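You operate a simulated robot arm through the tools that you are given. There is no shell and no other tool. Be economical: measure what you need, move in short steps, check, and stop when the job is done.

You run a simulated robot arm. Do the job below in one go: nothing can be reset, and whatever is moved stays where it is left.

## Task
Pull out the head's red mushroom button, turn its air on, clean the head.
Fine: open the blue air pipe lever; flush, blow dry, then zero the shot counter.

The check looks at the end state, three seconds after you hand in, the way a careful person would. Anything else that was tipped, shoved, dropped, spilled or broken makes it a failure.

## Robot
A 7-joint arm with a two-finger parallel gripper on a trunk, on a base that drives. Base frame: it is fixed to the floor where the robot stands at the start and does not move with it; the origin is under the middle of the robot, x ahead of it, y to its left, z up. Lengths are in m, angles in degrees, forces in N, time in s.
Its first joint turns from -166.0 to 166.0 degrees. Places, roughly: air pipe lever [0.6, -1.3, 0.8]; colour dial [0.6, -0.5, 1.3]; filter a handle [0.4, 0.5, 0.8]; filter b handle [0.4, 1, 0.8]; heater a dial [0.3, 0.7, 1]; heater b dial [0.3, 1.2, 1]; main switch [0.5, 0.3, 1.2]; mixing head [0.7, -0.4, 1.6]; pour mode switch [0.5, 0.1, 1.2]; pump a wheel [0.3, 0.8, 0.4]; pump b wheel [0.3, 1.2, 0.4]; red mushroom button [0.5, 0, 1.2]; stirrer a switch [0.4, 0.6, 1]; stirrer b switch [0.4, 1.1, 1]; time dial [0.8, -0.5, 1.3]; valve a lever [0.4, 0.7, 0.7]. Payload 3.91 kg.
The TCP is the grasp point between the finger pads, 0.03 m short of the fingertips. In the tool frame z runs along the fingers and y along their closing line. The gripper opens to 0.11 m. The fingers are 0.02 m wide and 0.01 m thick; the gripper's body (0.048 by 0.112 m) begins 0.055 m behind the TCP.
Orientation is that of the tool frame in the base frame, as a unit quaternion [x, y, z, w]. With the fingers straight down and closing along the base's y, the tool's x points along the base's -x, its y along +y and its z along -z.

## Interface
- The arm moves only by the tool apply_moves. Its argument "increments" is a list of rows, each a list of 2 entries, a list of its own where there are three numbers: the shift along the tool's x, y, z in m, then the turn, a rotation vector about the tool's x, y, z in degrees. In form: [[[tx, ty, tz], [ax, ay, az]], ...]. A call has 1 to 10 rows; each row is the pose to reach, as a shift and turn from the pose commanded when the call began, along the tool's axes at that moment. "gripper" is the opening, from 0 (shut) to 1 (fully open), set as the call begins (left out, the last holds). Rows are played at 5 a second. More than 0.05 m and 8.6 degrees between two rows, or a gripper value outside its range, and nothing of the call is played. A pose out of reach is approached as far as the arm can. The call stops where the force on the tool passes 40 N (or 10 N more than at its start, if that is more) or the arm is blocked; 0.2 s more then pass. Each finger travels about 0.153 m/s and halts on what it meets, pressing with about 25 N; the grip force reading is that of the motor and also rises with nothing between the fingers. The clock runs only during rows and for 0.2 s after the last one: add rows that repeat a pose to give the fingers time. The reply holds the time, the measured pose of the TCP, the force on the tool along the base axes, the opening and the grip force, in the units named above and with some noise, with the torque about the TCP (base axes, N m) and any sound that the robot's microphone picked up.
- Cameras (640 x 400 px; columns grow to the right, rows downward): "scene" is now at [-0.0033, 0.1039, 1.5748]; the picture's right is [-0.38, -0.93, 0.00], its down [-0.55, 0.23, -0.80] and it looks along [0.74, -0.30, -0.60] (base axes); focal length 214 px, centre (320, 200). "wrist" rides on the gripper at [0.077, 0.007, -0.115] in the tool frame; the picture's right is [-0.09, 1.00, 0.00], its down [-0.80, -0.07, -0.59] and it looks along [-0.59, -0.05, 0.80] (tool axes); focal length 270 px, centre (320, 200).
- grab_frame(camera): a new picture of that camera. It takes no simulated time.
- slide_trunk(by): slides the trunk up (or, below 0, down) by that many m; the arm and the scene camera ride with it, the base frame stays. It gives what a move gives, with no picture.
- drive_base(legs): drives the robot by 1 to 6 legs, each [ahead, turn to the left] in m and degrees, along the robot's own axes; the way and the turn of a leg run together, so that a leg with both is an arc; at most 1.5 m and 180 degrees a leg. The arm and the cameras ride along, it lands a little off, and it stops where it bumps. It gives what a move gives.
- aim_head(pan, tilt): turns the head with the scene camera to pan (to the left, within 155 degrees either way) and tilt (down, from -29 to 69), counted from straight ahead of the robot. It gives what a move gives.
- point_at(camera, pixels): for up to 12 pixels [column, row] of the newest picture of that camera ("zoom" is the newest enlarged one), the place [x, y, z] in the base frame of the surface seen there, good to about 0.002 m, but the place of the scene camera against the robot may be out by one fixed shift of up to 0.025 m in any direction. It takes no simulated time.
- close_up(camera, box): a new picture of the part [left, top, right, bottom] of that camera's present view, enlarged. It takes no simulated time.
- hand_in(): hands the job in; it is judged then, once.

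Keep the steps short. Do not move on a guess: measure, check each grasp and each placing, and mend mistakes. In all there are 80 turns and 60 pictures (those below and enlarged ones count). Leave the gripper open and the arm clear of the work at the hand-in unless told otherwise, and finish with a single line.

The tools are called as name(argument=value, ...) on one line, values as JSON. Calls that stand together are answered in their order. apply_moves: Moves the arm, as the interface text tells. Its arguments: {"type":"object","properties":{"increments":{"type":"array"},"gripper":{"type":"number"}},"required":["increments"]} The other tools are called the same way: slide_trunk (by) slides the trunk up or down; drive_base (legs) drives the base; aim_head (pan, tilt) turns the head that bears the scene camera; grab_frame (camera) takes a picture; point_at (camera, pixels) gives the place of the surface under pixels of a picture; close_up (camera, box) takes an enlarged picture of a part of a camera's view; hand_in () hands the job in.

At the start:

```text
clock: 0.0
eef_pos: [0.3652, 0.0939, 1.3874]
tool_rot: [0.001, 1.0, 0.0, 0.0]
ft_force: [0.1, 0.5, 0.0]
torque: [-0.01, 0.0, -0.02]
opening: 0.1101
gripper_force: 0.1
trunk travel left (down, up): [-0.55, 0.06]
robot x, y, heading: [-0.0006, -0.0014, 0.2]
head pan, tilt: [-22.2, 36.8]
```

scene: 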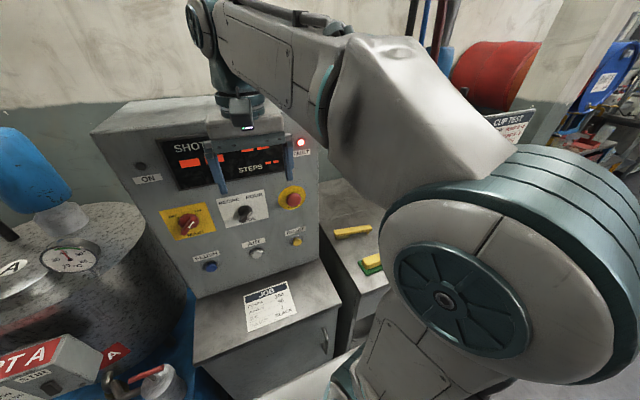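
wrist: 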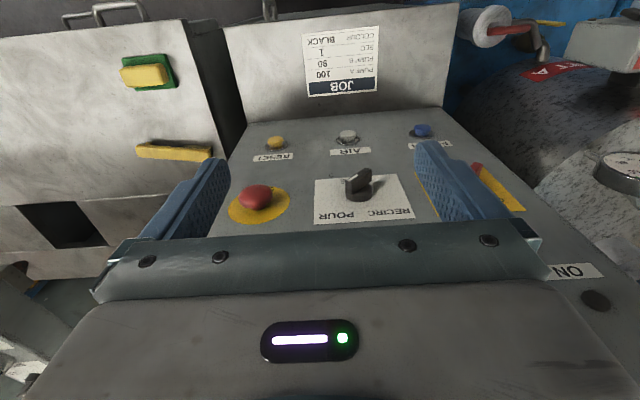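

I see a console with a display, dial switches, a red mushroom, and three buttons. I'll enlarge the panel to read the labels before anything moves.

close_up(camera="scene", box=[120, 120, 340, 290])

close_up(camera="wrist", box=[210, 110, 480, 240])

```text
2.35 times, centred on (230, 205) of scene
```

zoom: 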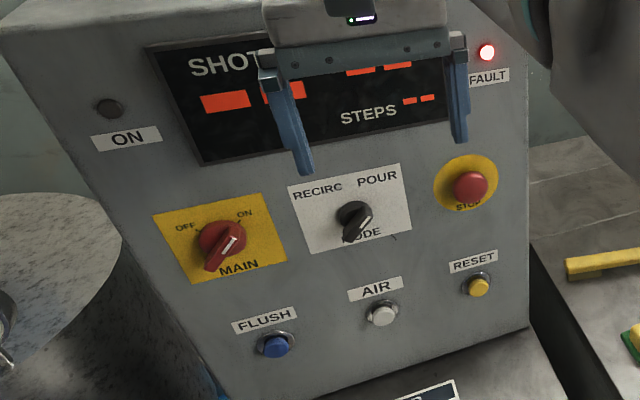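

```text
2.37 times, centred on (345, 175) of wrist
```

zoom: 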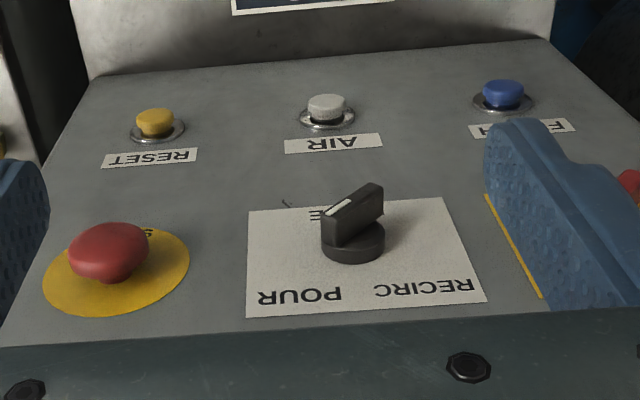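

Labels: FLUSH blue, AIR white, RESET yellow, STOP mushroom; the display is partly covered and FAULT is lit. I'll measure buttons and panel with the wrist camera, which needs a fresh picture for pixel lookup.

point_at(camera="zoom", pixels=[[110, 245], [70, 265], [150, 255], [165, 285], [100, 300], [155, 118], [327, 102], [502, 90], [360, 160], [220, 230], [345, 205]])

point_at(camera="scene", pixels=[[293, 199], [283, 205], [299, 190], [211, 266], [257, 253], [297, 241], [105, 130], [315, 130], [320, 255], [195, 295], [189, 221]])

```text
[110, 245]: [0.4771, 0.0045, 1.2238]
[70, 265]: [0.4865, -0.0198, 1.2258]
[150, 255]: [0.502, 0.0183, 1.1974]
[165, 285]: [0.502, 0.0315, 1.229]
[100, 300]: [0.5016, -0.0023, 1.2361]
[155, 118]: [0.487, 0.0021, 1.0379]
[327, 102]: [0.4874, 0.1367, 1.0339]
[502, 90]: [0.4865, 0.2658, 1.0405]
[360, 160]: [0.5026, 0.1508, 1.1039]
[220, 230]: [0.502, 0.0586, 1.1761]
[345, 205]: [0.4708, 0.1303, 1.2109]
```

```text
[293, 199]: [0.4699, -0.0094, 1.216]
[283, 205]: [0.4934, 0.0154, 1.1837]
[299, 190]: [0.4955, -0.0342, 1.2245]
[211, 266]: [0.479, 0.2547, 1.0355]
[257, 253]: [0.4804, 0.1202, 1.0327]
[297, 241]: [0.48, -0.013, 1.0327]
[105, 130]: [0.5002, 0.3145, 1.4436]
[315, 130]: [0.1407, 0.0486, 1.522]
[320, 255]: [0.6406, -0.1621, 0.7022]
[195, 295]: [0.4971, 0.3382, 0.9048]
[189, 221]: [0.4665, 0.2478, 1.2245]
```

The panel face is vertical at x≈0.502, and the scene camera reads about (−0.007, −0.012, −0.005) off. Next I look to the right at the mixing head and air pipe.

aim_head(pan=-50, tilt=20)

grab_frame(camera="scene")

aim_head(pan=-85, tilt=30)

grab_frame(camera="scene")

```text
clock: 0.9
eef_pos: [0.3659, 0.0956, 1.3868]
tool_rot: [0.0, 1.0, 0.0, -0.001]
ft_force: [-0.2, -0.9, -0.6]
torque: [-0.02, 0.04, 0.01]
opening: 0.11
gripper_force: 0.1
trunk travel left (down, up): [-0.55, 0.06]
robot x, y, heading: [0.0027, -0.0012, 0.1]
head pan, tilt: [-50.0, 20.0]
```

```text
55 pictures are left
```

scene: 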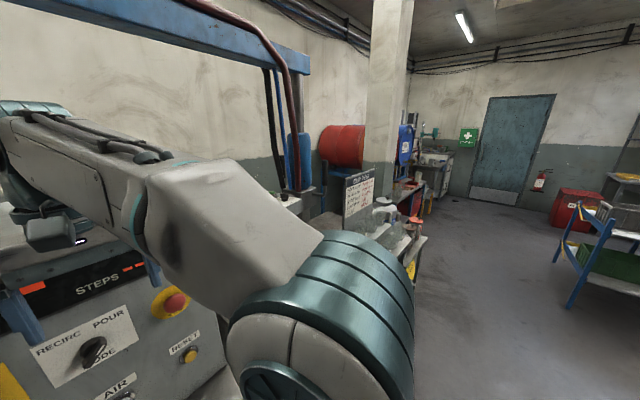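

```text
clock: 1.9
eef_pos: [0.3653, 0.0951, 1.3865]
tool_rot: [0.0, 1.0, 0.001, 0.0]
ft_force: [0.6, 0.3, -0.7]
torque: [0.03, 0.04, 0.04]
opening: 0.1101
gripper_force: 0.0
trunk travel left (down, up): [-0.55, 0.06]
robot x, y, heading: [0.0005, 0.0019, 0.1]
head pan, tilt: [-85.0, 30.0]
```

```text
54 pictures are left
```

scene: 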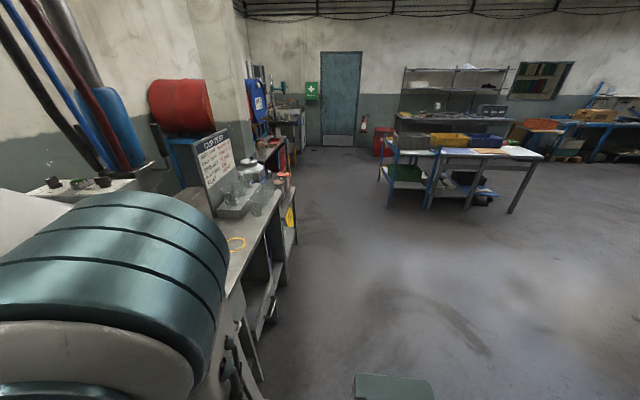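

The arm hides the head and pipe from here. I want to back the base off for room to work horizontally, so I check behind first.

aim_head(pan=-150, tilt=40)

grab_frame(camera="scene")

aim_head(pan=60, tilt=40)

grab_frame(camera="scene")

```text
clock: 3.3
eef_pos: [0.366, 0.0948, 1.3872]
tool_rot: [0.0, 1.0, 0.0, 0.0]
ft_force: [0.2, -0.4, 0.2]
torque: [0.03, 0.02, 0.02]
opening: 0.1101
gripper_force: 0.1
trunk travel left (down, up): [-0.55, 0.06]
robot x, y, heading: [0.0003, 0.0009, -0.2]
head pan, tilt: [-150.0, 40.0]
```

```text
53 pictures are left
```

scene: 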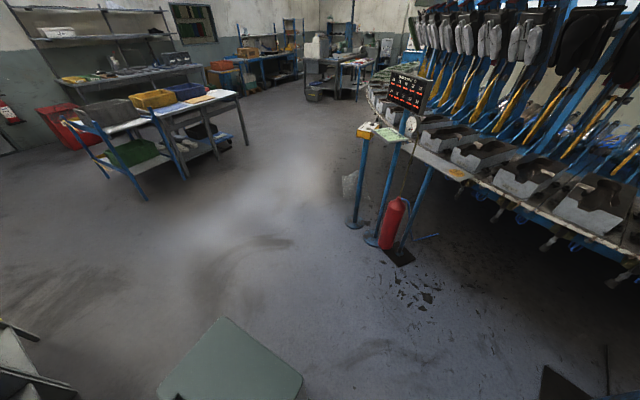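

```text
clock: 6.3
eef_pos: [0.3661, 0.0968, 1.3864]
tool_rot: [0.0, 1.0, -0.001, 0.0]
ft_force: [-0.6, -1.1, -0.3]
torque: [0.01, 0.02, -0.01]
opening: 0.1101
gripper_force: 0.1
trunk travel left (down, up): [-0.55, 0.06]
robot x, y, heading: [0.0013, -0.0003, 0.1]
head pan, tilt: [60.0, 40.0]
```

```text
52 pictures are left
```

scene: 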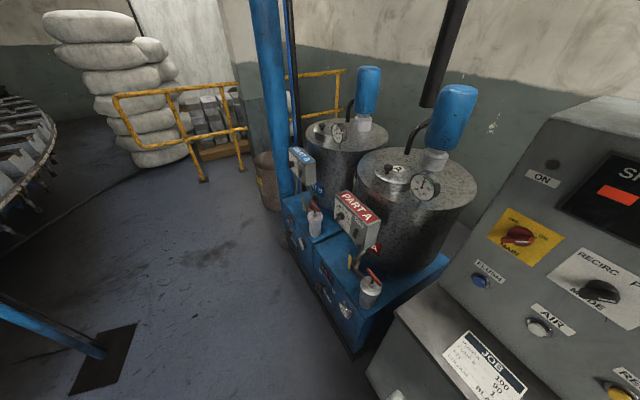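

Clear floor behind (carousel is further off to the back left). I back off 0.3 m and point the head at the panel.

drive_base(legs=[[-0.3, 0]])

aim_head(pan=0, tilt=25)

grab_frame(camera="scene")

```text
clock: 8.4
eef_pos: [0.0626, 0.0956, 1.3855]
tool_rot: [0.0, 1.0, 0.0, -0.001]
ft_force: [-0.8, 0.8, 0.3]
torque: [0.0, -0.03, -0.03]
opening: 0.1099
gripper_force: 0.1
trunk travel left (down, up): [-0.55, 0.06]
robot x, y, heading: [-0.3026, -0.0037, 0.1]
head pan, tilt: [60.0, 40.0]
```

```text
clock: 9.7
eef_pos: [0.063, 0.0953, 1.3864]
tool_rot: [0.001, 1.0, 0.0, -0.001]
ft_force: [-0.1, 0.4, 0.2]
torque: [-0.01, 0.03, -0.01]
opening: 0.1099
gripper_force: 0.1
trunk travel left (down, up): [-0.55, 0.06]
robot x, y, heading: [-0.305, 0.0018, 0.1]
head pan, tilt: [0.0, 25.0]
```

```text
51 pictures are left
```

scene: 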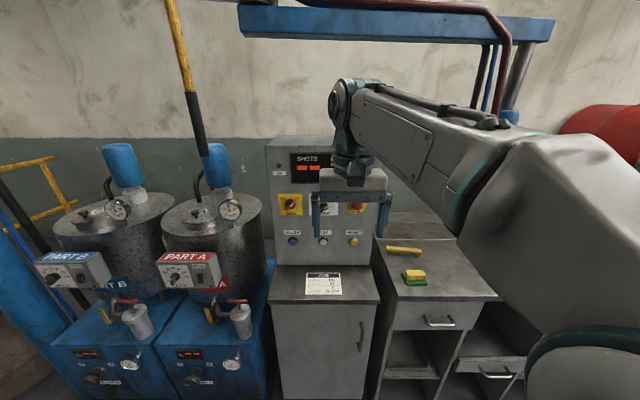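

The view confirms the gripper hangs clear in front of the panel. I swing the tool from down towards horizontal (about tool y), easing forward.

apply_moves(increments=[[[-0.018, 0, 0], [0, -8, 0]], [[-0.036, 0, 0], [0, -16, 0]], [[-0.054, 0, 0], [0, -24, 0]], [[-0.072, 0, 0], [0, -32, 0]], [[-0.09, 0, 0], [0, -40, 0]], [[-0.108, 0, 0], [0, -48, 0]], [[-0.126, 0, 0], [0, -56, 0]], [[-0.144, 0, 0], [0, -64, 0]], [[-0.162, 0, 0], [0, -72, 0]], [[-0.18, 0, 0], [0, -80, 0]]])

```text
clock: 12.1
eef_pos: [0.2226, 0.1872, 1.3788]
tool_rot: [-0.071, 0.77, 0.076, 0.63]
ft_force: [0.0, -0.1, 0.0]
torque: [0.0, 0.01, 0.0]
opening: 0.1101
gripper_force: 0.0
trunk travel left (down, up): [-0.55, 0.06]
robot x, y, heading: [-0.2996, 0.0004, 0.1]
head pan, tilt: [0.0, 25.0]
stopped in row 10: the arm was blocked; the commanded pose is now the measured one
```

It deviated sideways to y=0.187 and jammed near its cramped limit. I stretch forward with the present orientation, then straighten.

apply_moves(increments=[[[0.0, 0, 0.04], [0, 0, 0]], [[0.0, -0.02, 0.08], [0, 0, 0]], [[0.01, -0.05, 0.1], [3, -3, 0]], [[0.015, -0.08, 0.12], [6, -6, 0]], [[0.02, -0.11, 0.123], [9, -9, 0]], [[0.023, -0.115, 0.123], [11.9, -11.4, 0]], [[0.023, -0.115, 0.123], [11.9, -11.4, 0]]])

grab_frame(camera="wrist")

grab_frame(camera="scene")

```text
clock: 13.7
eef_pos: [0.3574, 0.0977, 1.3268]
tool_rot: [0.002, 0.706, 0.001, 0.708]
ft_force: [0.4, -0.5, 0.5]
torque: [-0.01, 0.01, 0.0]
opening: 0.1098
gripper_force: 0.0
trunk travel left (down, up): [-0.55, 0.06]
robot x, y, heading: [-0.3015, 0.0008, 0.1]
head pan, tilt: [0.0, 25.0]
```

```text
50 pictures are left
```

wrist: 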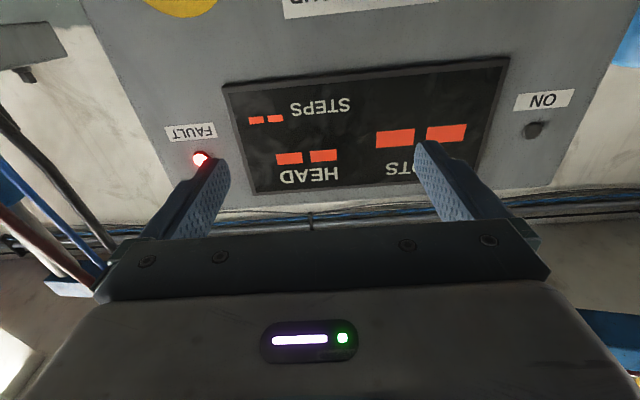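

```text
49 pictures are left
```

scene: 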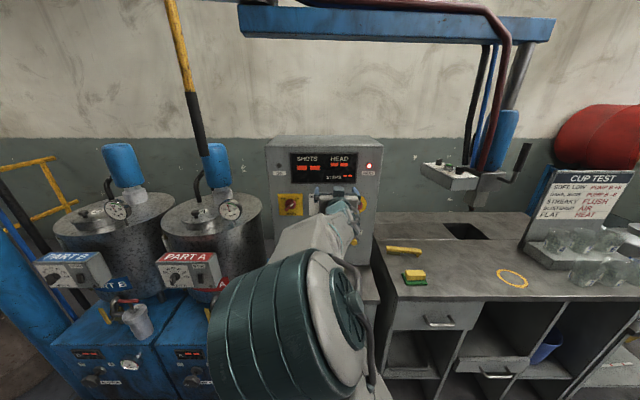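

Tool now points straight at the panel. I drop below the mushroom's height and line up in y to see it with the wrist camera.

apply_moves(increments=[[[0.04, -0.02, 0], [0, 0, 0]], [[0.08, -0.05, 0], [0, 0, 0]], [[0.12, -0.08, 0], [0, 0, 0]], [[0.16, -0.095, 0], [0, 0, 0]], [[0.19, -0.095, 0], [0, 0, 0]], [[0.19, -0.095, 0], [0, 0, 0]]])

grab_frame(camera="wrist")

```text
clock: 15.1
eef_pos: [0.3602, 0.0054, 1.1389]
tool_rot: [0.002, 0.706, 0.001, 0.708]
ft_force: [-0.2, 0.1, 0.1]
torque: [-0.01, -0.02, 0.02]
opening: 0.1099
gripper_force: 0.1
trunk travel left (down, up): [-0.55, 0.06]
robot x, y, heading: [-0.2998, 0.0015, 0.1]
head pan, tilt: [0.0, 25.0]
```

```text
48 pictures are left
```

wrist: 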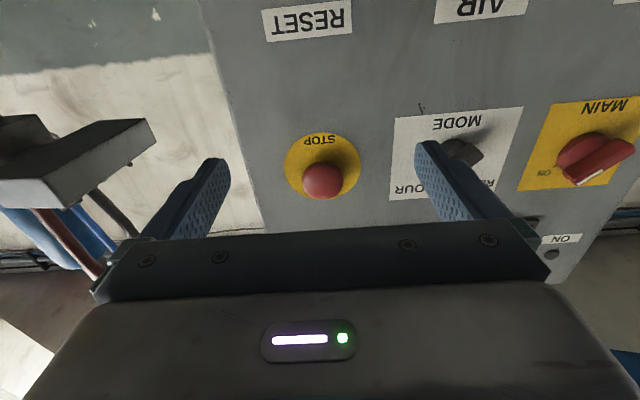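

point_at(camera="wrist", pixels=[[322, 180], [305, 180], [340, 180], [322, 164], [322, 196], [287, 165], [360, 165], [320, 137], [455, 145], [600, 170], [575, 180]])

close_up(camera="wrist", box=[260, 100, 640, 260])

```text
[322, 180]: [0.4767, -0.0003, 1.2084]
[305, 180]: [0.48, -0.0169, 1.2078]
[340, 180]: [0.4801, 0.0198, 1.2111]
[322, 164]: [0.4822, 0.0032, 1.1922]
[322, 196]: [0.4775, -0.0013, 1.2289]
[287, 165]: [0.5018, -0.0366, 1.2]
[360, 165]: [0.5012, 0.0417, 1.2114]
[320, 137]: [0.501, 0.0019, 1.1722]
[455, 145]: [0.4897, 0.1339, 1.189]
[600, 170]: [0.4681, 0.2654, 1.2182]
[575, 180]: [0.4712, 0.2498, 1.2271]
```

```text
1.68 times, centred on (450, 180) of wrist
```

zoom: 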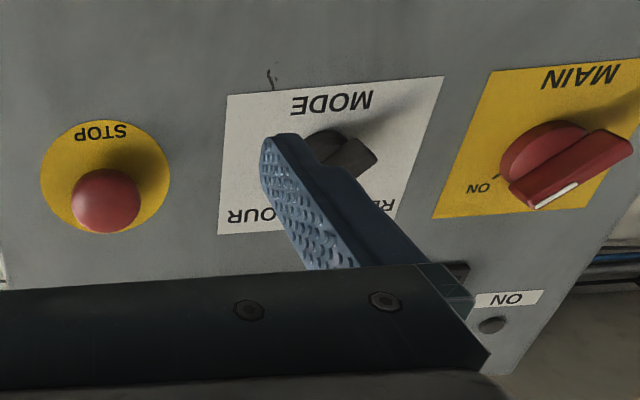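

Mushroom: centre (y 0.002, z 1.210), cap front x 0.476, radius ≈0.02. MAIN already points to ON. I raise to its height and advance to x≈0.464 with the gripper open.

apply_moves(increments=[[[-0.035, -0.003, 0.0], [0, 0, 0]], [[-0.071, -0.003, 0.0], [0, 0, 0]], [[-0.071, -0.003, 0.04], [0, 0, 0]], [[-0.071, -0.003, 0.08], [0, 0, 0]], [[-0.071, -0.003, 0.104], [0, 0, 0]], [[-0.071, -0.003, 0.104], [0, 0, 0]]])

grab_frame(camera="wrist")

```text
clock: 16.5
eef_pos: [0.4616, 0.0023, 1.2119]
tool_rot: [0.002, 0.706, 0.001, 0.708]
ft_force: [-0.6, -0.4, -0.2]
torque: [-0.04, -0.02, 0.03]
opening: 0.1102
gripper_force: 0.0
trunk travel left (down, up): [-0.55, 0.06]
robot x, y, heading: [-0.3031, 0.0014, 0.1]
head pan, tilt: [0.0, 25.0]
```

```text
46 pictures are left
```

wrist: 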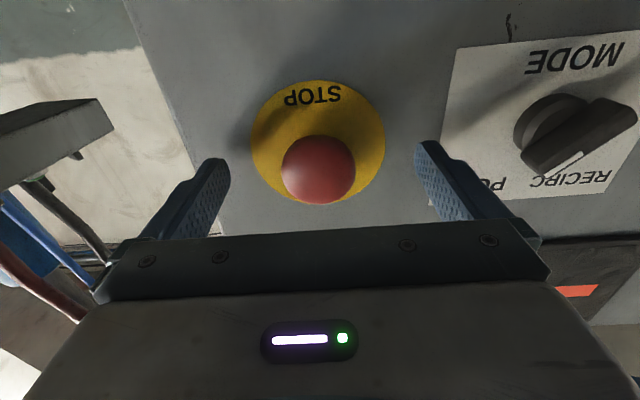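

The cap sits centred between the fingers at (318,170). I close and hold.

apply_moves(increments=[[[0, 0, 0], [0, 0, 0]], [[0, 0, 0], [0, 0, 0]], [[0, 0, 0], [0, 0, 0]], [[0, 0, 0], [0, 0, 0]]], gripper=0)

```text
clock: 17.5
eef_pos: [0.4619, -0.0, 1.2109]
tool_rot: [0.002, 0.706, 0.001, 0.708]
ft_force: [-0.4, -1.5, -0.2]
torque: [0.01, 0.01, -0.14]
opening: 0.0424
gripper_force: 45.4
trunk travel left (down, up): [-0.55, 0.06]
robot x, y, heading: [-0.3026, -0.0013, -0.1]
head pan, tilt: [0.0, 25.0]
```

Gripped at 0.042 m, matching the cap. I pull straight back in small steps.

apply_moves(increments=[[[0, 0, -0.004], [0, 0, 0]], [[0, 0, -0.008], [0, 0, 0]], [[0, 0, -0.012], [0, 0, 0]], [[0, 0, -0.012], [0, 0, 0]]])

grab_frame(camera="wrist")

```text
clock: 18.5
eef_pos: [0.453, 0.0013, 1.211]
tool_rot: [0.002, 0.706, 0.001, 0.708]
ft_force: [16.6, -1.9, 5.0]
torque: [0.06, 0.06, -0.05]
opening: 0.0425
gripper_force: 44.6
trunk travel left (down, up): [-0.55, 0.06]
robot x, y, heading: [-0.3011, -0.002, 0.2]
head pan, tilt: [0.0, 25.0]
```

```text
45 pictures are left
```

wrist: 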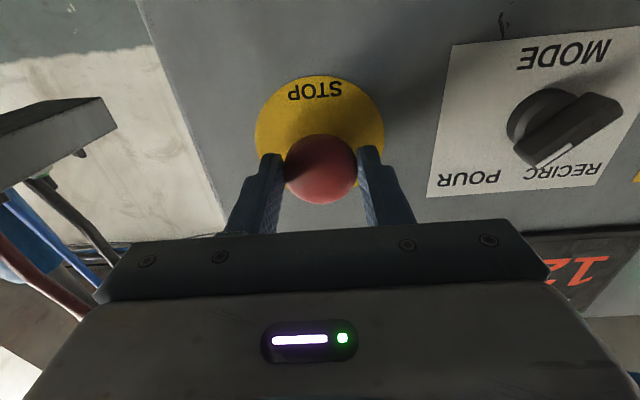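

The cap moved out about 9 mm to its stop and the display now shows digits ("12…"). I open and back off, then look.

apply_moves(increments=[[[0, 0, 0.003], [0, 0, 0]], [[0, 0, 0.003], [0, 0, 0]], [[0, 0, 0.003], [0, 0, 0]], [[0, 0, -0.04], [0, 0, 0]], [[0, 0, -0.08], [0, 0, 0]], [[0, 0, -0.12], [0, 0, 0]]], gripper=1)

close_up(camera="scene", box=[250, 130, 400, 224])

close_up(camera="scene", box=[380, 100, 640, 290])

```text
clock: 19.9
eef_pos: [0.3301, 0.0031, 1.2101]
tool_rot: [0.002, 0.706, 0.001, 0.708]
ft_force: [0.0, -1.1, 0.0]
torque: [0.02, 0.01, -0.01]
opening: 0.11
gripper_force: 0.3
trunk travel left (down, up): [-0.55, 0.06]
robot x, y, heading: [-0.3025, 0.0013, -0.1]
head pan, tilt: [0.0, 25.0]
```

```text
4.26 times, centred on (325, 177) of scene
```

zoom: 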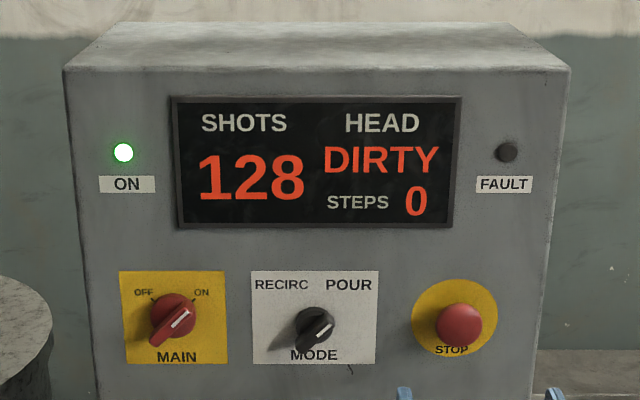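

```text
2.11 times, centred on (510, 195) of scene
```

zoom: 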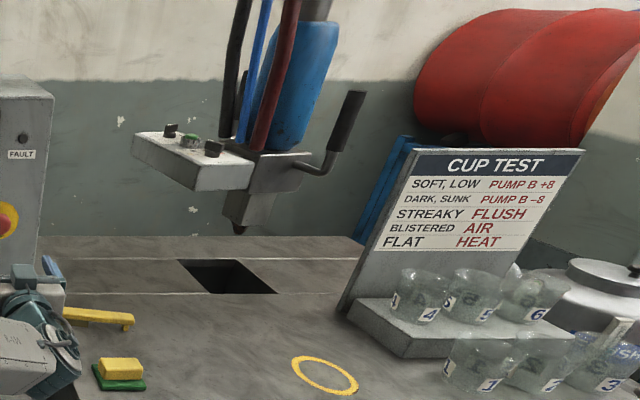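

Machine is powered: SHOTS 128, HEAD DIRTY, STEPS 0. The head hangs over a drain hole. Now I look for the blue air pipe lever near (0.6, −1.3, 0.8).

aim_head(pan=-52, tilt=30)

grab_frame(camera="scene")

```text
clock: 21.1
eef_pos: [0.3308, 0.0039, 1.2098]
tool_rot: [0.002, 0.706, 0.002, 0.708]
ft_force: [0.2, 0.4, -0.3]
torque: [-0.01, -0.03, 0.01]
opening: 0.1103
gripper_force: 0.1
trunk travel left (down, up): [-0.55, 0.06]
robot x, y, heading: [-0.3012, 0.0009, 0.3]
head pan, tilt: [-52.0, 30.0]
```

```text
42 pictures are left
```

scene: 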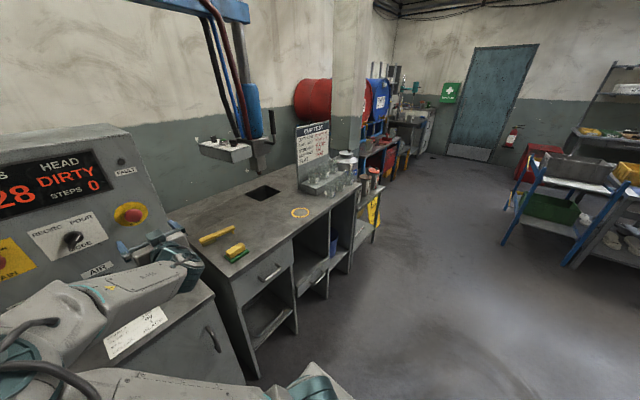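

close_up(camera="scene", box=[270, 140, 430, 300])

point_at(camera="scene", pixels=[[334, 245], [373, 212], [357, 185], [290, 236], [240, 305], [297, 330], [330, 265], [345, 272], [380, 190]])

```text
2.50 times, centred on (350, 220) of scene
```

zoom: 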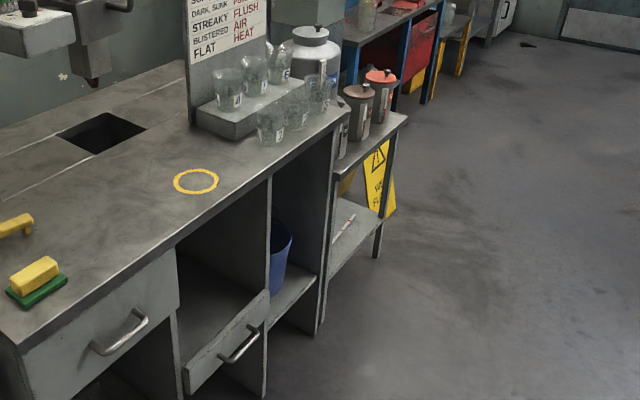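

```text
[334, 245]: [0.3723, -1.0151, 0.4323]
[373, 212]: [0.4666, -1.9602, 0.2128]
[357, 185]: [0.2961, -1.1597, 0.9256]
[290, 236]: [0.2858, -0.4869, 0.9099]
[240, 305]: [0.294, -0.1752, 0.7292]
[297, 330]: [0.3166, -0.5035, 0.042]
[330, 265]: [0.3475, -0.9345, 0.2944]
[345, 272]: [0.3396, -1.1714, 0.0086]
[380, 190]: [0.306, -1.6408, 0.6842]
```

The bench ends at y≈−1.16; the lever must be past it, hidden. I turn right, drive along the bench front at x≈−0.3, and turn back to face it.

drive_base(legs=[[0, -90], [1.3, 0], [0, 90]])

aim_head(pan=0, tilt=35)

grab_frame(camera="scene")

```text
clock: 35.2
eef_pos: [0.3335, -1.2491, 1.2111]
tool_rot: [-0.008, 0.706, 0.012, 0.708]
ft_force: [0.7, -0.2, -0.1]
torque: [-0.03, 0.0, 0.01]
opening: 0.1097
gripper_force: 0.2
trunk travel left (down, up): [-0.55, 0.06]
robot x, y, heading: [-0.2965, -1.2725, 1.8]
head pan, tilt: [-52.0, 30.0]
```

```text
clock: 36.4
eef_pos: [0.332, -1.2498, 1.2107]
tool_rot: [-0.009, 0.706, 0.012, 0.708]
ft_force: [-0.2, -0.6, -0.6]
torque: [-0.02, 0.01, 0.01]
opening: 0.1103
gripper_force: 0.0
trunk travel left (down, up): [-0.55, 0.06]
robot x, y, heading: [-0.2986, -1.2749, 1.5]
head pan, tilt: [0.0, 35.0]
```

```text
40 pictures are left
```

scene: 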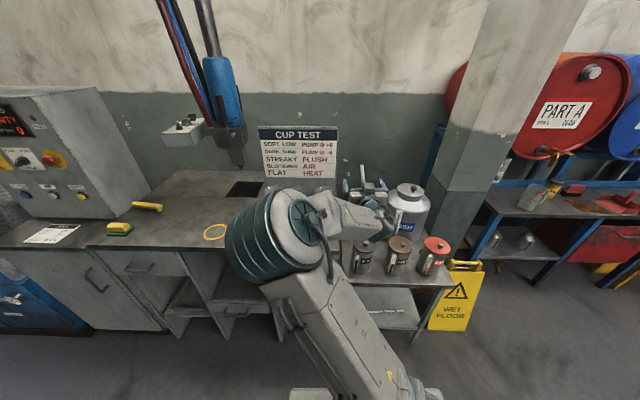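

The arm hides the lever region. I turn the base 35° right (gripper swings over free air in front of the pillar) and pan the head back left.

drive_base(legs=[[0, -40]])

aim_head(pan=38, tilt=35)

grab_frame(camera="scene")

```text
clock: 38.6
eef_pos: [0.2079, -1.6523, 1.2103]
tool_rot: [0.228, 0.668, -0.225, 0.671]
ft_force: [0.7, -0.2, -0.6]
torque: [0.05, -0.01, 0.01]
opening: 0.1097
gripper_force: 0.1
trunk travel left (down, up): [-0.55, 0.06]
robot x, y, heading: [-0.2969, -1.2737, -37.2]
head pan, tilt: [0.0, 35.0]
```

```text
clock: 39.7
eef_pos: [0.2073, -1.652, 1.2096]
tool_rot: [0.227, 0.669, -0.224, 0.672]
ft_force: [-0.2, -0.2, 0.2]
torque: [0.0, 0.01, -0.04]
opening: 0.11
gripper_force: 0.1
trunk travel left (down, up): [-0.55, 0.06]
robot x, y, heading: [-0.3003, -1.2731, -37.3]
head pan, tilt: [38.0, 35.0]
```

```text
39 pictures are left
```

scene: 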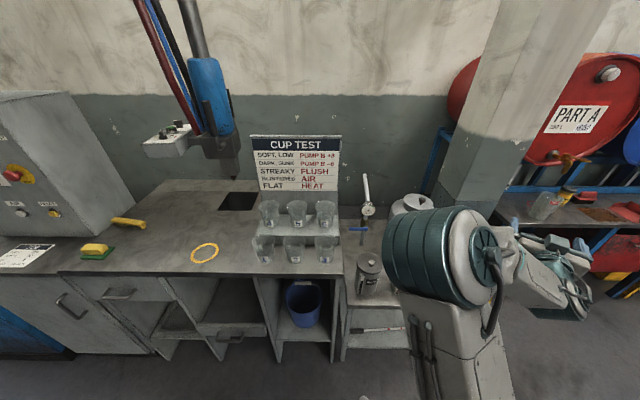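

Now a gauge with a pipe and a blue lever show at about (360,215). I enlarge it.

close_up(camera="scene", box=[320, 160, 440, 320])

point_at(camera="scene", pixels=[[351, 229], [358, 229], [366, 229], [366, 209], [366, 180], [362, 240], [368, 262], [405, 205], [335, 240], [350, 270], [380, 235], [395, 220]])

```text
2.50 times, centred on (380, 240) of scene
```

zoom: 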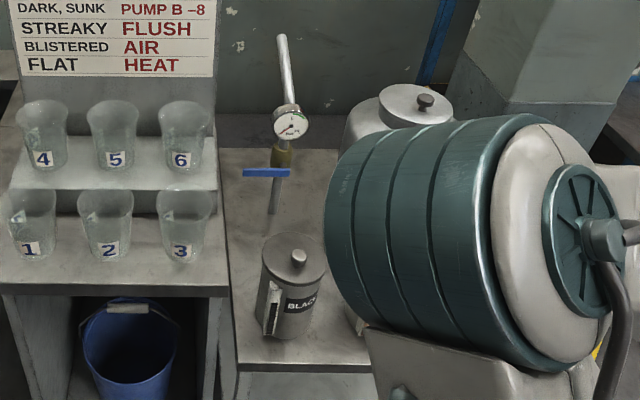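

```text
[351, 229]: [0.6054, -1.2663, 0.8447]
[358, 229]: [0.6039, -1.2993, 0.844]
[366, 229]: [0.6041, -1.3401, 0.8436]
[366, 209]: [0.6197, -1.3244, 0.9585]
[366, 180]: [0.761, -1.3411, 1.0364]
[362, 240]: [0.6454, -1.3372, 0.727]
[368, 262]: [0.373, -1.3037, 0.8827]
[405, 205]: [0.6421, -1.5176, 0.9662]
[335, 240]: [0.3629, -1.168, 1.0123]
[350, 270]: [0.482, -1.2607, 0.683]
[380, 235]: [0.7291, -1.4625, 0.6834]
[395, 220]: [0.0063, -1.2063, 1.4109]
```

The closed lever (blue) lies across the pipe: pivot ≈(0.604, −1.335, 0.844), tip ≈ y −1.262, gauge above at z 0.96, black can in front at x 0.37. I turn back to face it, and pitch the tool down 55° before coming closer.

drive_base(legs=[[0, 37.3]])

apply_moves(increments=[[[0, 0, -0.005], [0, 8, 0]], [[0, 0, -0.01], [0, 16, 0]], [[0, 0, -0.015], [0, 24, 0]], [[0, 0, -0.02], [0, 32, 0]], [[0, 0, -0.025], [0, 40, 0]], [[0, 0, -0.03], [0, 48, 0]], [[0, 0, -0.03], [0, 55, 0]], [[0, 0, -0.03], [0, 55, 0]]], gripper=1)

grab_frame(camera="wrist")

```text
clock: 41.8
eef_pos: [0.3325, -1.2682, 1.2101]
tool_rot: [0.004, 0.706, -0.001, 0.708]
ft_force: [0.2, 0.3, 0.2]
torque: [0.01, -0.03, -0.02]
opening: 0.11
gripper_force: 0.0
trunk travel left (down, up): [-0.55, 0.06]
robot x, y, heading: [-0.3017, -1.2714, -0.2]
head pan, tilt: [38.0, 35.0]
```

```text
clock: 43.6
eef_pos: [0.3033, -1.2693, 1.2129]
tool_rot: [0.003, 0.953, 0.002, 0.302]
ft_force: [0.3, 0.2, 0.2]
torque: [0.0, -0.02, 0.0]
opening: 0.1101
gripper_force: 0.0
out of reach, approached as far as the arm can: row 5
trunk travel left (down, up): [-0.55, 0.06]
robot x, y, heading: [-0.3004, -1.268, -0.1]
head pan, tilt: [38.0, 35.0]
```

```text
37 pictures are left
```

wrist: 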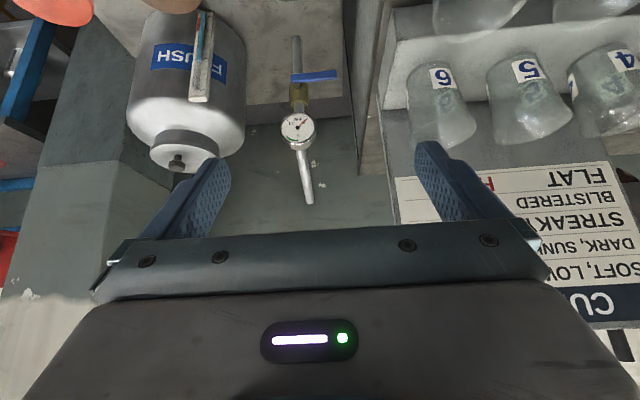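

Good view of the valve around (305,85). I enlarge and measure it in the wrist frame.

close_up(camera="wrist", box=[260, 30, 360, 210])

point_at(camera="wrist", pixels=[[295, 77], [305, 77], [320, 76], [333, 74], [298, 127], [300, 95], [295, 50], [308, 200], [203, 50], [365, 90], [300, 145], [405, 20]])

```text
2.22 times, centred on (310, 120) of wrist
```

zoom: 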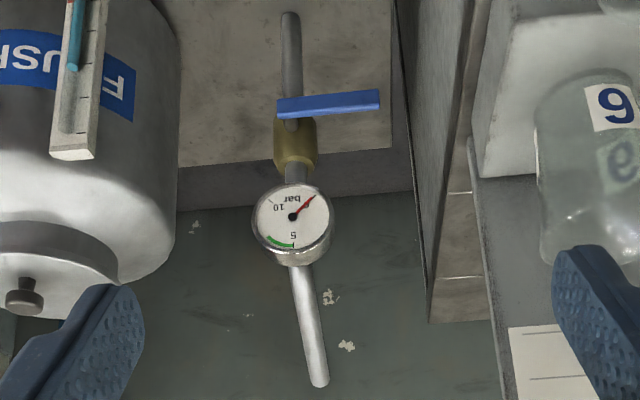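

```text
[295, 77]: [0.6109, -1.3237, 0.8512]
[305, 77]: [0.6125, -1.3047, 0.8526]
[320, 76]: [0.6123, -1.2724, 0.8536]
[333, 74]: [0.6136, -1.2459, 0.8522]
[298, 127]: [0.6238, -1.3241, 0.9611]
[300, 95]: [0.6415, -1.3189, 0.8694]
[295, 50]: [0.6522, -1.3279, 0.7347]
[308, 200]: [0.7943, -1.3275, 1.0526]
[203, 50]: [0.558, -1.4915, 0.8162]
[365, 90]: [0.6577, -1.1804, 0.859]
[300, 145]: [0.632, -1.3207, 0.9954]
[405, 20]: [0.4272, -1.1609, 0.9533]
```

Lever: x≈0.612, y −1.337 to −1.232, z≈0.852; pivot at the pipe y≈−1.322. I drive 0.28 m closer (tool stays high above everything) and shut the fingers.

drive_base(legs=[[0.28, 0]])

apply_moves(increments=[[[0, 0, 0], [0, 0, 0]], [[0, 0, 0], [0, 0, 0]], [[0, 0, 0], [0, 0, 0]], [[0, 0, 0], [0, 0, 0]]], gripper=0)

grab_frame(camera="wrist")

```text
clock: 45.6
eef_pos: [0.595, -1.2674, 1.2115]
tool_rot: [0.001, 0.953, 0.002, 0.302]
ft_force: [-0.1, -1.6, -0.2]
torque: [0.0, 0.03, 0.0]
opening: 0.1099
gripper_force: 0.1
trunk travel left (down, up): [-0.55, 0.06]
robot x, y, heading: [-0.0079, -1.2739, 0.2]
head pan, tilt: [38.0, 35.0]
```

```text
clock: 46.6
eef_pos: [0.5929, -1.2665, 1.2137]
tool_rot: [0.001, 0.953, 0.003, 0.302]
ft_force: [0.2, 0.9, 0.3]
torque: [-0.01, 0.0, 0.0]
opening: 0.0
gripper_force: 24.8
trunk travel left (down, up): [-0.55, 0.06]
robot x, y, heading: [-0.0095, -1.2733, 0.1]
head pan, tilt: [38.0, 35.0]
```

```text
35 pictures are left
```

wrist: 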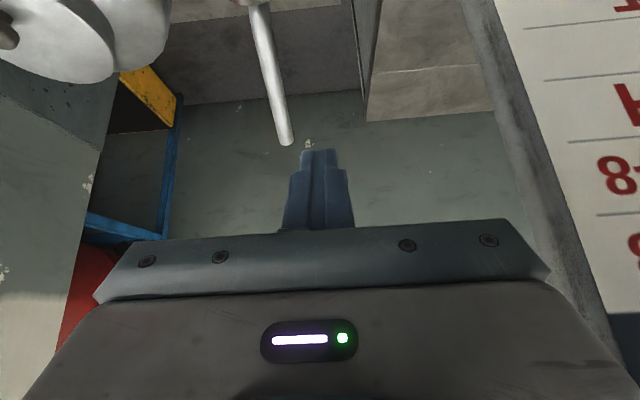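

Fingers shut, clear of sign and pipe. I lower the trunk 0.22 m and check the picture.

slide_trunk(by=-0.22)

grab_frame(camera="wrist")

aim_head(pan=15, tilt=45)

grab_frame(camera="scene")

```text
clock: 49.0
eef_pos: [0.5923, -1.2677, 0.992]
tool_rot: [0.001, 0.953, 0.002, 0.302]
ft_force: [0.1, 0.1, 0.0]
torque: [-0.03, 0.01, 0.01]
opening: 0.0
gripper_force: 25.2
trunk travel left (down, up): [-0.33, 0.28]
robot x, y, heading: [-0.0097, -1.2754, 0.3]
head pan, tilt: [38.0, 35.0]
```

```text
34 pictures are left
```

wrist: 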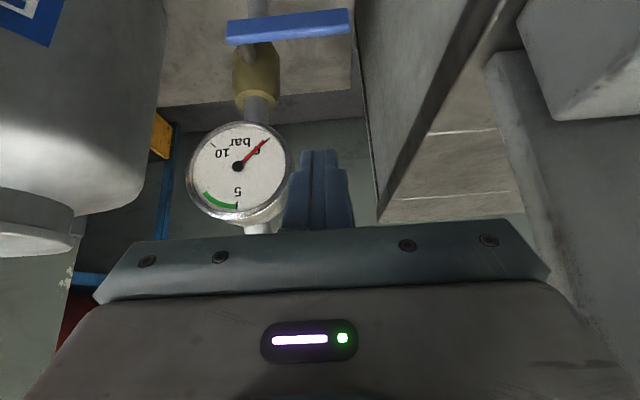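

```text
clock: 49.8
eef_pos: [0.5928, -1.2671, 0.9936]
tool_rot: [0.0, 0.953, 0.002, 0.302]
ft_force: [-0.3, 0.1, 0.6]
torque: [-0.01, -0.02, -0.02]
opening: 0.0002
gripper_force: 25.2
trunk travel left (down, up): [-0.33, 0.28]
robot x, y, heading: [-0.0121, -1.2738, -0.0]
head pan, tilt: [15.0, 45.0]
```

```text
33 pictures are left
```

scene: 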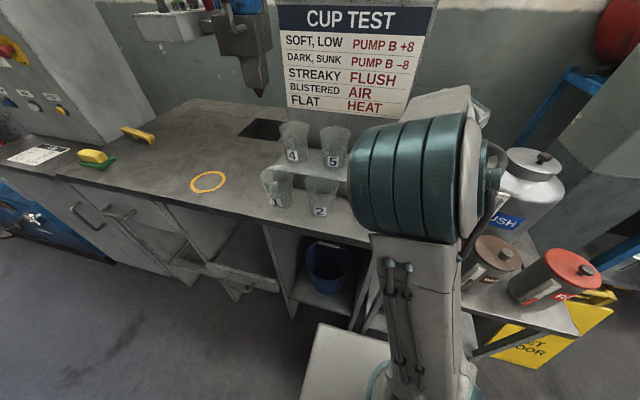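

Clearance check between the arm drum and the cups: I measure the drum and cups in the scene picture (cups 2/5 at (322,195)/(335,145)).

point_at(camera="scene", pixels=[[365, 220], [352, 180], [400, 238], [445, 240], [478, 215], [485, 180], [322, 195], [342, 165], [350, 225], [500, 250], [545, 180]])

point_at(camera="wrist", pixels=[[190, 170], [285, 150], [240, 210], [235, 30], [345, 20], [255, 75], [380, 210], [400, 130], [560, 110]])

```text
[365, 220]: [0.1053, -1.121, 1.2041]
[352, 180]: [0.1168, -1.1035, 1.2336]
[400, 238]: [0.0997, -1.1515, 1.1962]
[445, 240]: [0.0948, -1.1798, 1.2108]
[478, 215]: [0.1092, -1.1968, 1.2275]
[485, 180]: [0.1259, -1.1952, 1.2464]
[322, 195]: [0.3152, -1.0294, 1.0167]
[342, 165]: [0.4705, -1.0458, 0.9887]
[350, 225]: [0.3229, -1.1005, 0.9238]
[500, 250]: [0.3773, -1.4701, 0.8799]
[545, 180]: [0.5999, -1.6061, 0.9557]
```

```text
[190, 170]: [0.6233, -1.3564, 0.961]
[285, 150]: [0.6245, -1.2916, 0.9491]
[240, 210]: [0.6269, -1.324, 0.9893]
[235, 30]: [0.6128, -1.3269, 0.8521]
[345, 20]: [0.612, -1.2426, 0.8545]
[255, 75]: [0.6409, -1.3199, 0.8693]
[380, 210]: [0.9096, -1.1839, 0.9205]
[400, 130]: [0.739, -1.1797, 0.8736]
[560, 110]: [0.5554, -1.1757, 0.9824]
```

Drum bottom is at z 1.20, cups' tops ~1.02: clear. I shift 15 mm left (away from gauge) and lower the closed tips to just above the lever, near z 0.875.

apply_moves(increments=[[[0, 0.015, 0], [0, 0, 0]], [[0.0165, 0.015, 0.0263], [0, 0, 0]], [[0.033, 0.015, 0.0526], [0, 0, 0]], [[0.0495, 0.015, 0.0789], [0, 0, 0]], [[0.0495, 0.015, 0.0789], [0, 0, 0]]])

grab_frame(camera="wrist")

```text
clock: 51.0
eef_pos: [0.5971, -1.2516, 0.9008]
tool_rot: [0.001, 0.953, 0.002, 0.303]
ft_force: [0.1, 0.2, -0.3]
torque: [-0.01, 0.0, -0.01]
opening: 0.0001
gripper_force: 25.1
trunk travel left (down, up): [-0.33, 0.28]
robot x, y, heading: [-0.0101, -1.2722, 0.1]
head pan, tilt: [15.0, 45.0]
```

```text
32 pictures are left
```

wrist: 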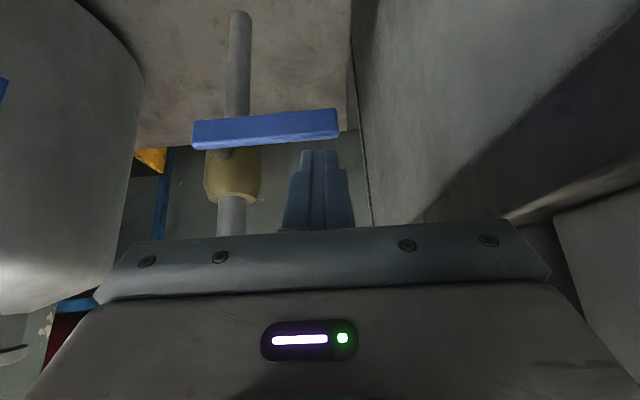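

Tips are right above the lever's outer half. I press it down gently along the first 30° of its arc, watching the force.

apply_moves(increments=[[[0.0069, 0, 0.0098], [0, 0, 0]], [[0.0132, 0, 0.0188], [0, 0, 0]], [[0.0178, 0, 0.0252], [0, 0, 0]], [[0.0223, -0.001, 0.0316], [0, 0, 0]], [[0.0265, -0.002, 0.0376], [0, 0, 0]], [[0.0311, -0.005, 0.0441], [0, 0, 0]]])

grab_frame(camera="wrist")

```text
clock: 52.4
eef_pos: [0.5979, -1.2585, 0.8458]
tool_rot: [0.001, 0.953, 0.002, 0.302]
ft_force: [-0.2, 0.8, 0.1]
torque: [-0.01, 0.0, 0.0]
opening: 0.0003
gripper_force: 24.5
trunk travel left (down, up): [-0.33, 0.28]
robot x, y, heading: [-0.0097, -1.274, 0.1]
head pan, tilt: [15.0, 45.0]
```

```text
31 pictures are left
```

wrist: 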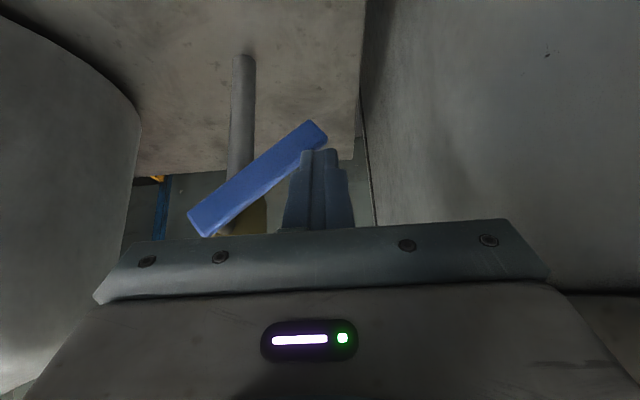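

The lever follows freely, about 35° down. I continue the arc to vertical.

apply_moves(increments=[[[0.004, -0.004, 0.0055], [0, 0, 0]], [[0.0077, -0.008, 0.0109], [0, 0, 0]], [[0.0112, -0.0135, 0.0155], [0, 0, 0]], [[0.0141, -0.0194, 0.02], [0, 0, 0]], [[0.0164, -0.026, 0.0233], [0, 0, 0]], [[0.0184, -0.033, 0.0261], [0, 0, 0]], [[0.0197, -0.041, 0.028], [0, 0, 0]], [[0.0207, -0.0484, 0.0294], [0, 0, 0]], [[0.0207, -0.0484, 0.0294], [0, 0, 0]]])

grab_frame(camera="wrist")

```text
clock: 53.7
eef_pos: [0.6023, -1.2794, 0.8218]
tool_rot: [-0.001, 0.951, 0.005, 0.308]
ft_force: [1.2, 3.5, 20.8]
torque: [-0.19, 3.21, -0.52]
opening: 0.0
gripper_force: 25.1
trunk travel left (down, up): [-0.33, 0.28]
robot x, y, heading: [-0.0123, -1.2706, 0.1]
head pan, tilt: [15.0, 45.0]
stopped in row 6: the force on the tool passed its limit (the readings are from after the stop); the commanded pose is now the measured one
```

```text
30 pictures are left
```

wrist: 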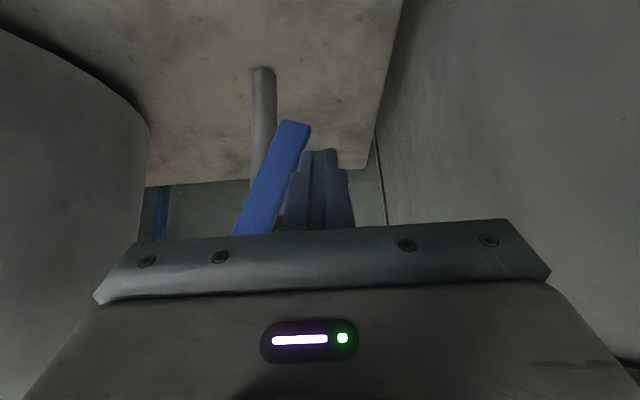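

Stopped: 21 N upward with torque indicating contact ~0.15 m behind the TCP — probably the underside (camera) on the black can. Lever is at ~65°. I lift away at once and look.

apply_moves(increments=[[[-0.0115, 0.005, -0.0163], [0, 0, 0]], [[-0.0288, 0.005, -0.041], [0, 0, 0]], [[-0.0576, 0.01, -0.082], [0, 0, 0]], [[-0.0864, 0.015, -0.1226], [0, 0, 0]]])

aim_head(pan=-25, tilt=50)

grab_frame(camera="scene")

grab_frame(camera="wrist")

```text
refused: row 3 steps farther than a row can; nothing moved
```

```text
clock: 54.8
eef_pos: [0.6023, -1.2799, 0.8205]
tool_rot: [-0.001, 0.952, 0.006, 0.307]
ft_force: [13.4, 6.2, 41.4]
torque: [-0.35, 6.77, -0.85]
opening: 0.0
gripper_force: 25.2
trunk travel left (down, up): [-0.33, 0.28]
robot x, y, heading: [-0.0079, -1.2695, 0.5]
head pan, tilt: [-25.0, 50.0]
```

```text
29 pictures are left
```

scene: 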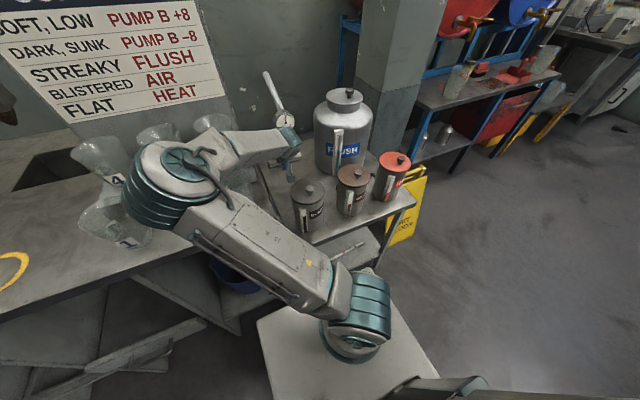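

```text
28 pictures are left
```

wrist: 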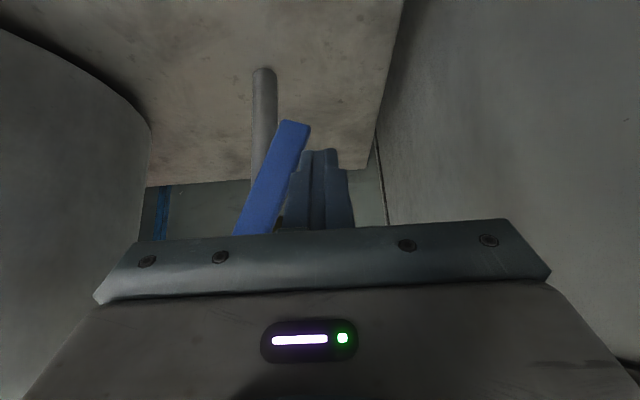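

The lift was refused for step size, and the force is still on. I lift straight up now in smaller rows.

apply_moves(increments=[[[-0.0115, 0.003, -0.0163], [0, 0, 0]], [[-0.0288, 0.006, -0.041], [0, 0, 0]], [[-0.046, 0.01, -0.0654], [0, 0, 0]], [[-0.0634, 0.015, -0.09], [0, 0, 0]], [[-0.0806, 0.015, -0.1144], [0, 0, 0]], [[-0.0806, 0.015, -0.1144], [0, 0, 0]]])

close_up(camera="scene", box=[200, 60, 440, 260])

point_at(camera="zoom", pixels=[[278, 330], [288, 430], [260, 345], [300, 345], [280, 310]])

```text
clock: 56.2
eef_pos: [0.6015, -1.268, 0.9568]
tool_rot: [0.0, 0.953, 0.006, 0.304]
ft_force: [-0.8, -0.4, -0.3]
torque: [0.01, 0.01, -0.03]
opening: 0.0001
gripper_force: 24.9
trunk travel left (down, up): [-0.33, 0.28]
robot x, y, heading: [-0.0093, -1.2736, 0.4]
head pan, tilt: [-25.0, 50.0]
```

```text
2.00 times, centred on (320, 160) of scene
```

zoom: 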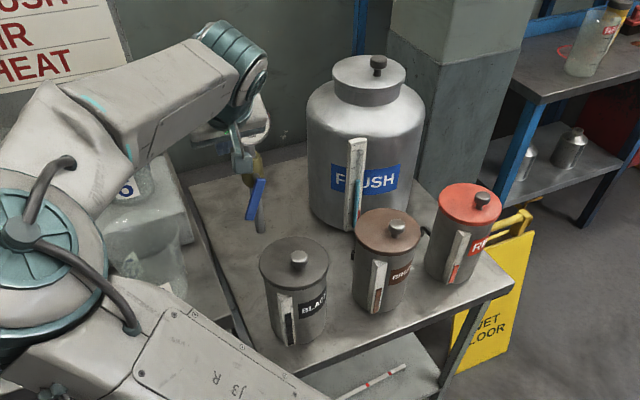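

```text
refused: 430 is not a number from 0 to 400
```

Force is zero, the can stands. I measure the can now against its earlier place, and the lever.

point_at(camera="zoom", pixels=[[298, 257], [265, 255], [325, 260], [295, 242], [295, 290], [255, 215], [262, 185], [250, 155]])

```text
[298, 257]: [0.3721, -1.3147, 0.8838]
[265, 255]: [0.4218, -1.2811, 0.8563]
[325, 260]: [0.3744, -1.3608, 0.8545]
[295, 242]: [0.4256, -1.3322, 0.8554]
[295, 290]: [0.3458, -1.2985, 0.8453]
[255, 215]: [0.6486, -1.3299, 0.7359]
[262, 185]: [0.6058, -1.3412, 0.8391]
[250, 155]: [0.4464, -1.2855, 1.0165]
```

The can is upright and in place; its lid edge reaches x≈0.44, which my camera grazed. I steepen the pitch by 13° to clear it, and shift left.

apply_moves(increments=[[[0, 0.013, 0], [0, 6.5, 0]], [[0, 0.013, 0], [0, 13, 0]], [[0, 0.013, 0], [0, 13, 0]]])

```text
clock: 57.0
eef_pos: [0.601, -1.2544, 0.9582]
tool_rot: [-0.002, 0.981, 0.006, 0.195]
ft_force: [-0.2, 0.6, 0.1]
torque: [0.03, -0.01, 0.03]
opening: 0.0003
gripper_force: 24.2
trunk travel left (down, up): [-0.33, 0.28]
robot x, y, heading: [-0.011, -1.275, 0.5]
head pan, tilt: [-25.0, 50.0]
```

Pitch is 67.5°. I lower to tip z≈0.806 left of the lever, then push right to bring it vertical.

apply_moves(increments=[[[0.0119, 0, 0.0287], [0, 0, 0]], [[0.0238, 0, 0.0573], [0, 0, 0]], [[0.0356, 0, 0.086], [0, 0, 0]], [[0.0475, 0, 0.1146], [0, 0, 0]], [[0.0475, -0.015, 0.1146], [0, 0, 0]], [[0.0475, -0.027, 0.1146], [0, 0, 0]], [[0.0475, -0.036, 0.1146], [0, 0, 0]], [[0.0475, -0.045, 0.1146], [0, 0, 0]], [[0.0475, -0.052, 0.1146], [0, 0, 0]], [[0.0475, -0.056, 0.1146], [0, 0, 0]]])

grab_frame(camera="wrist")

```text
clock: 59.2
eef_pos: [0.6012, -1.3048, 0.8357]
tool_rot: [-0.003, 0.981, 0.007, 0.196]
ft_force: [0.4, 11.1, 0.0]
torque: [0.07, -0.01, 0.13]
opening: 0.0001
gripper_force: 25.3
trunk travel left (down, up): [-0.33, 0.28]
robot x, y, heading: [-0.0097, -1.271, 0.5]
head pan, tilt: [-25.0, 50.0]
```

```text
26 pictures are left
```

wrist: 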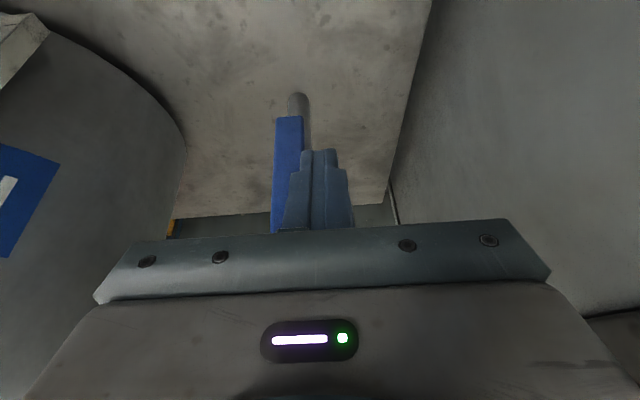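

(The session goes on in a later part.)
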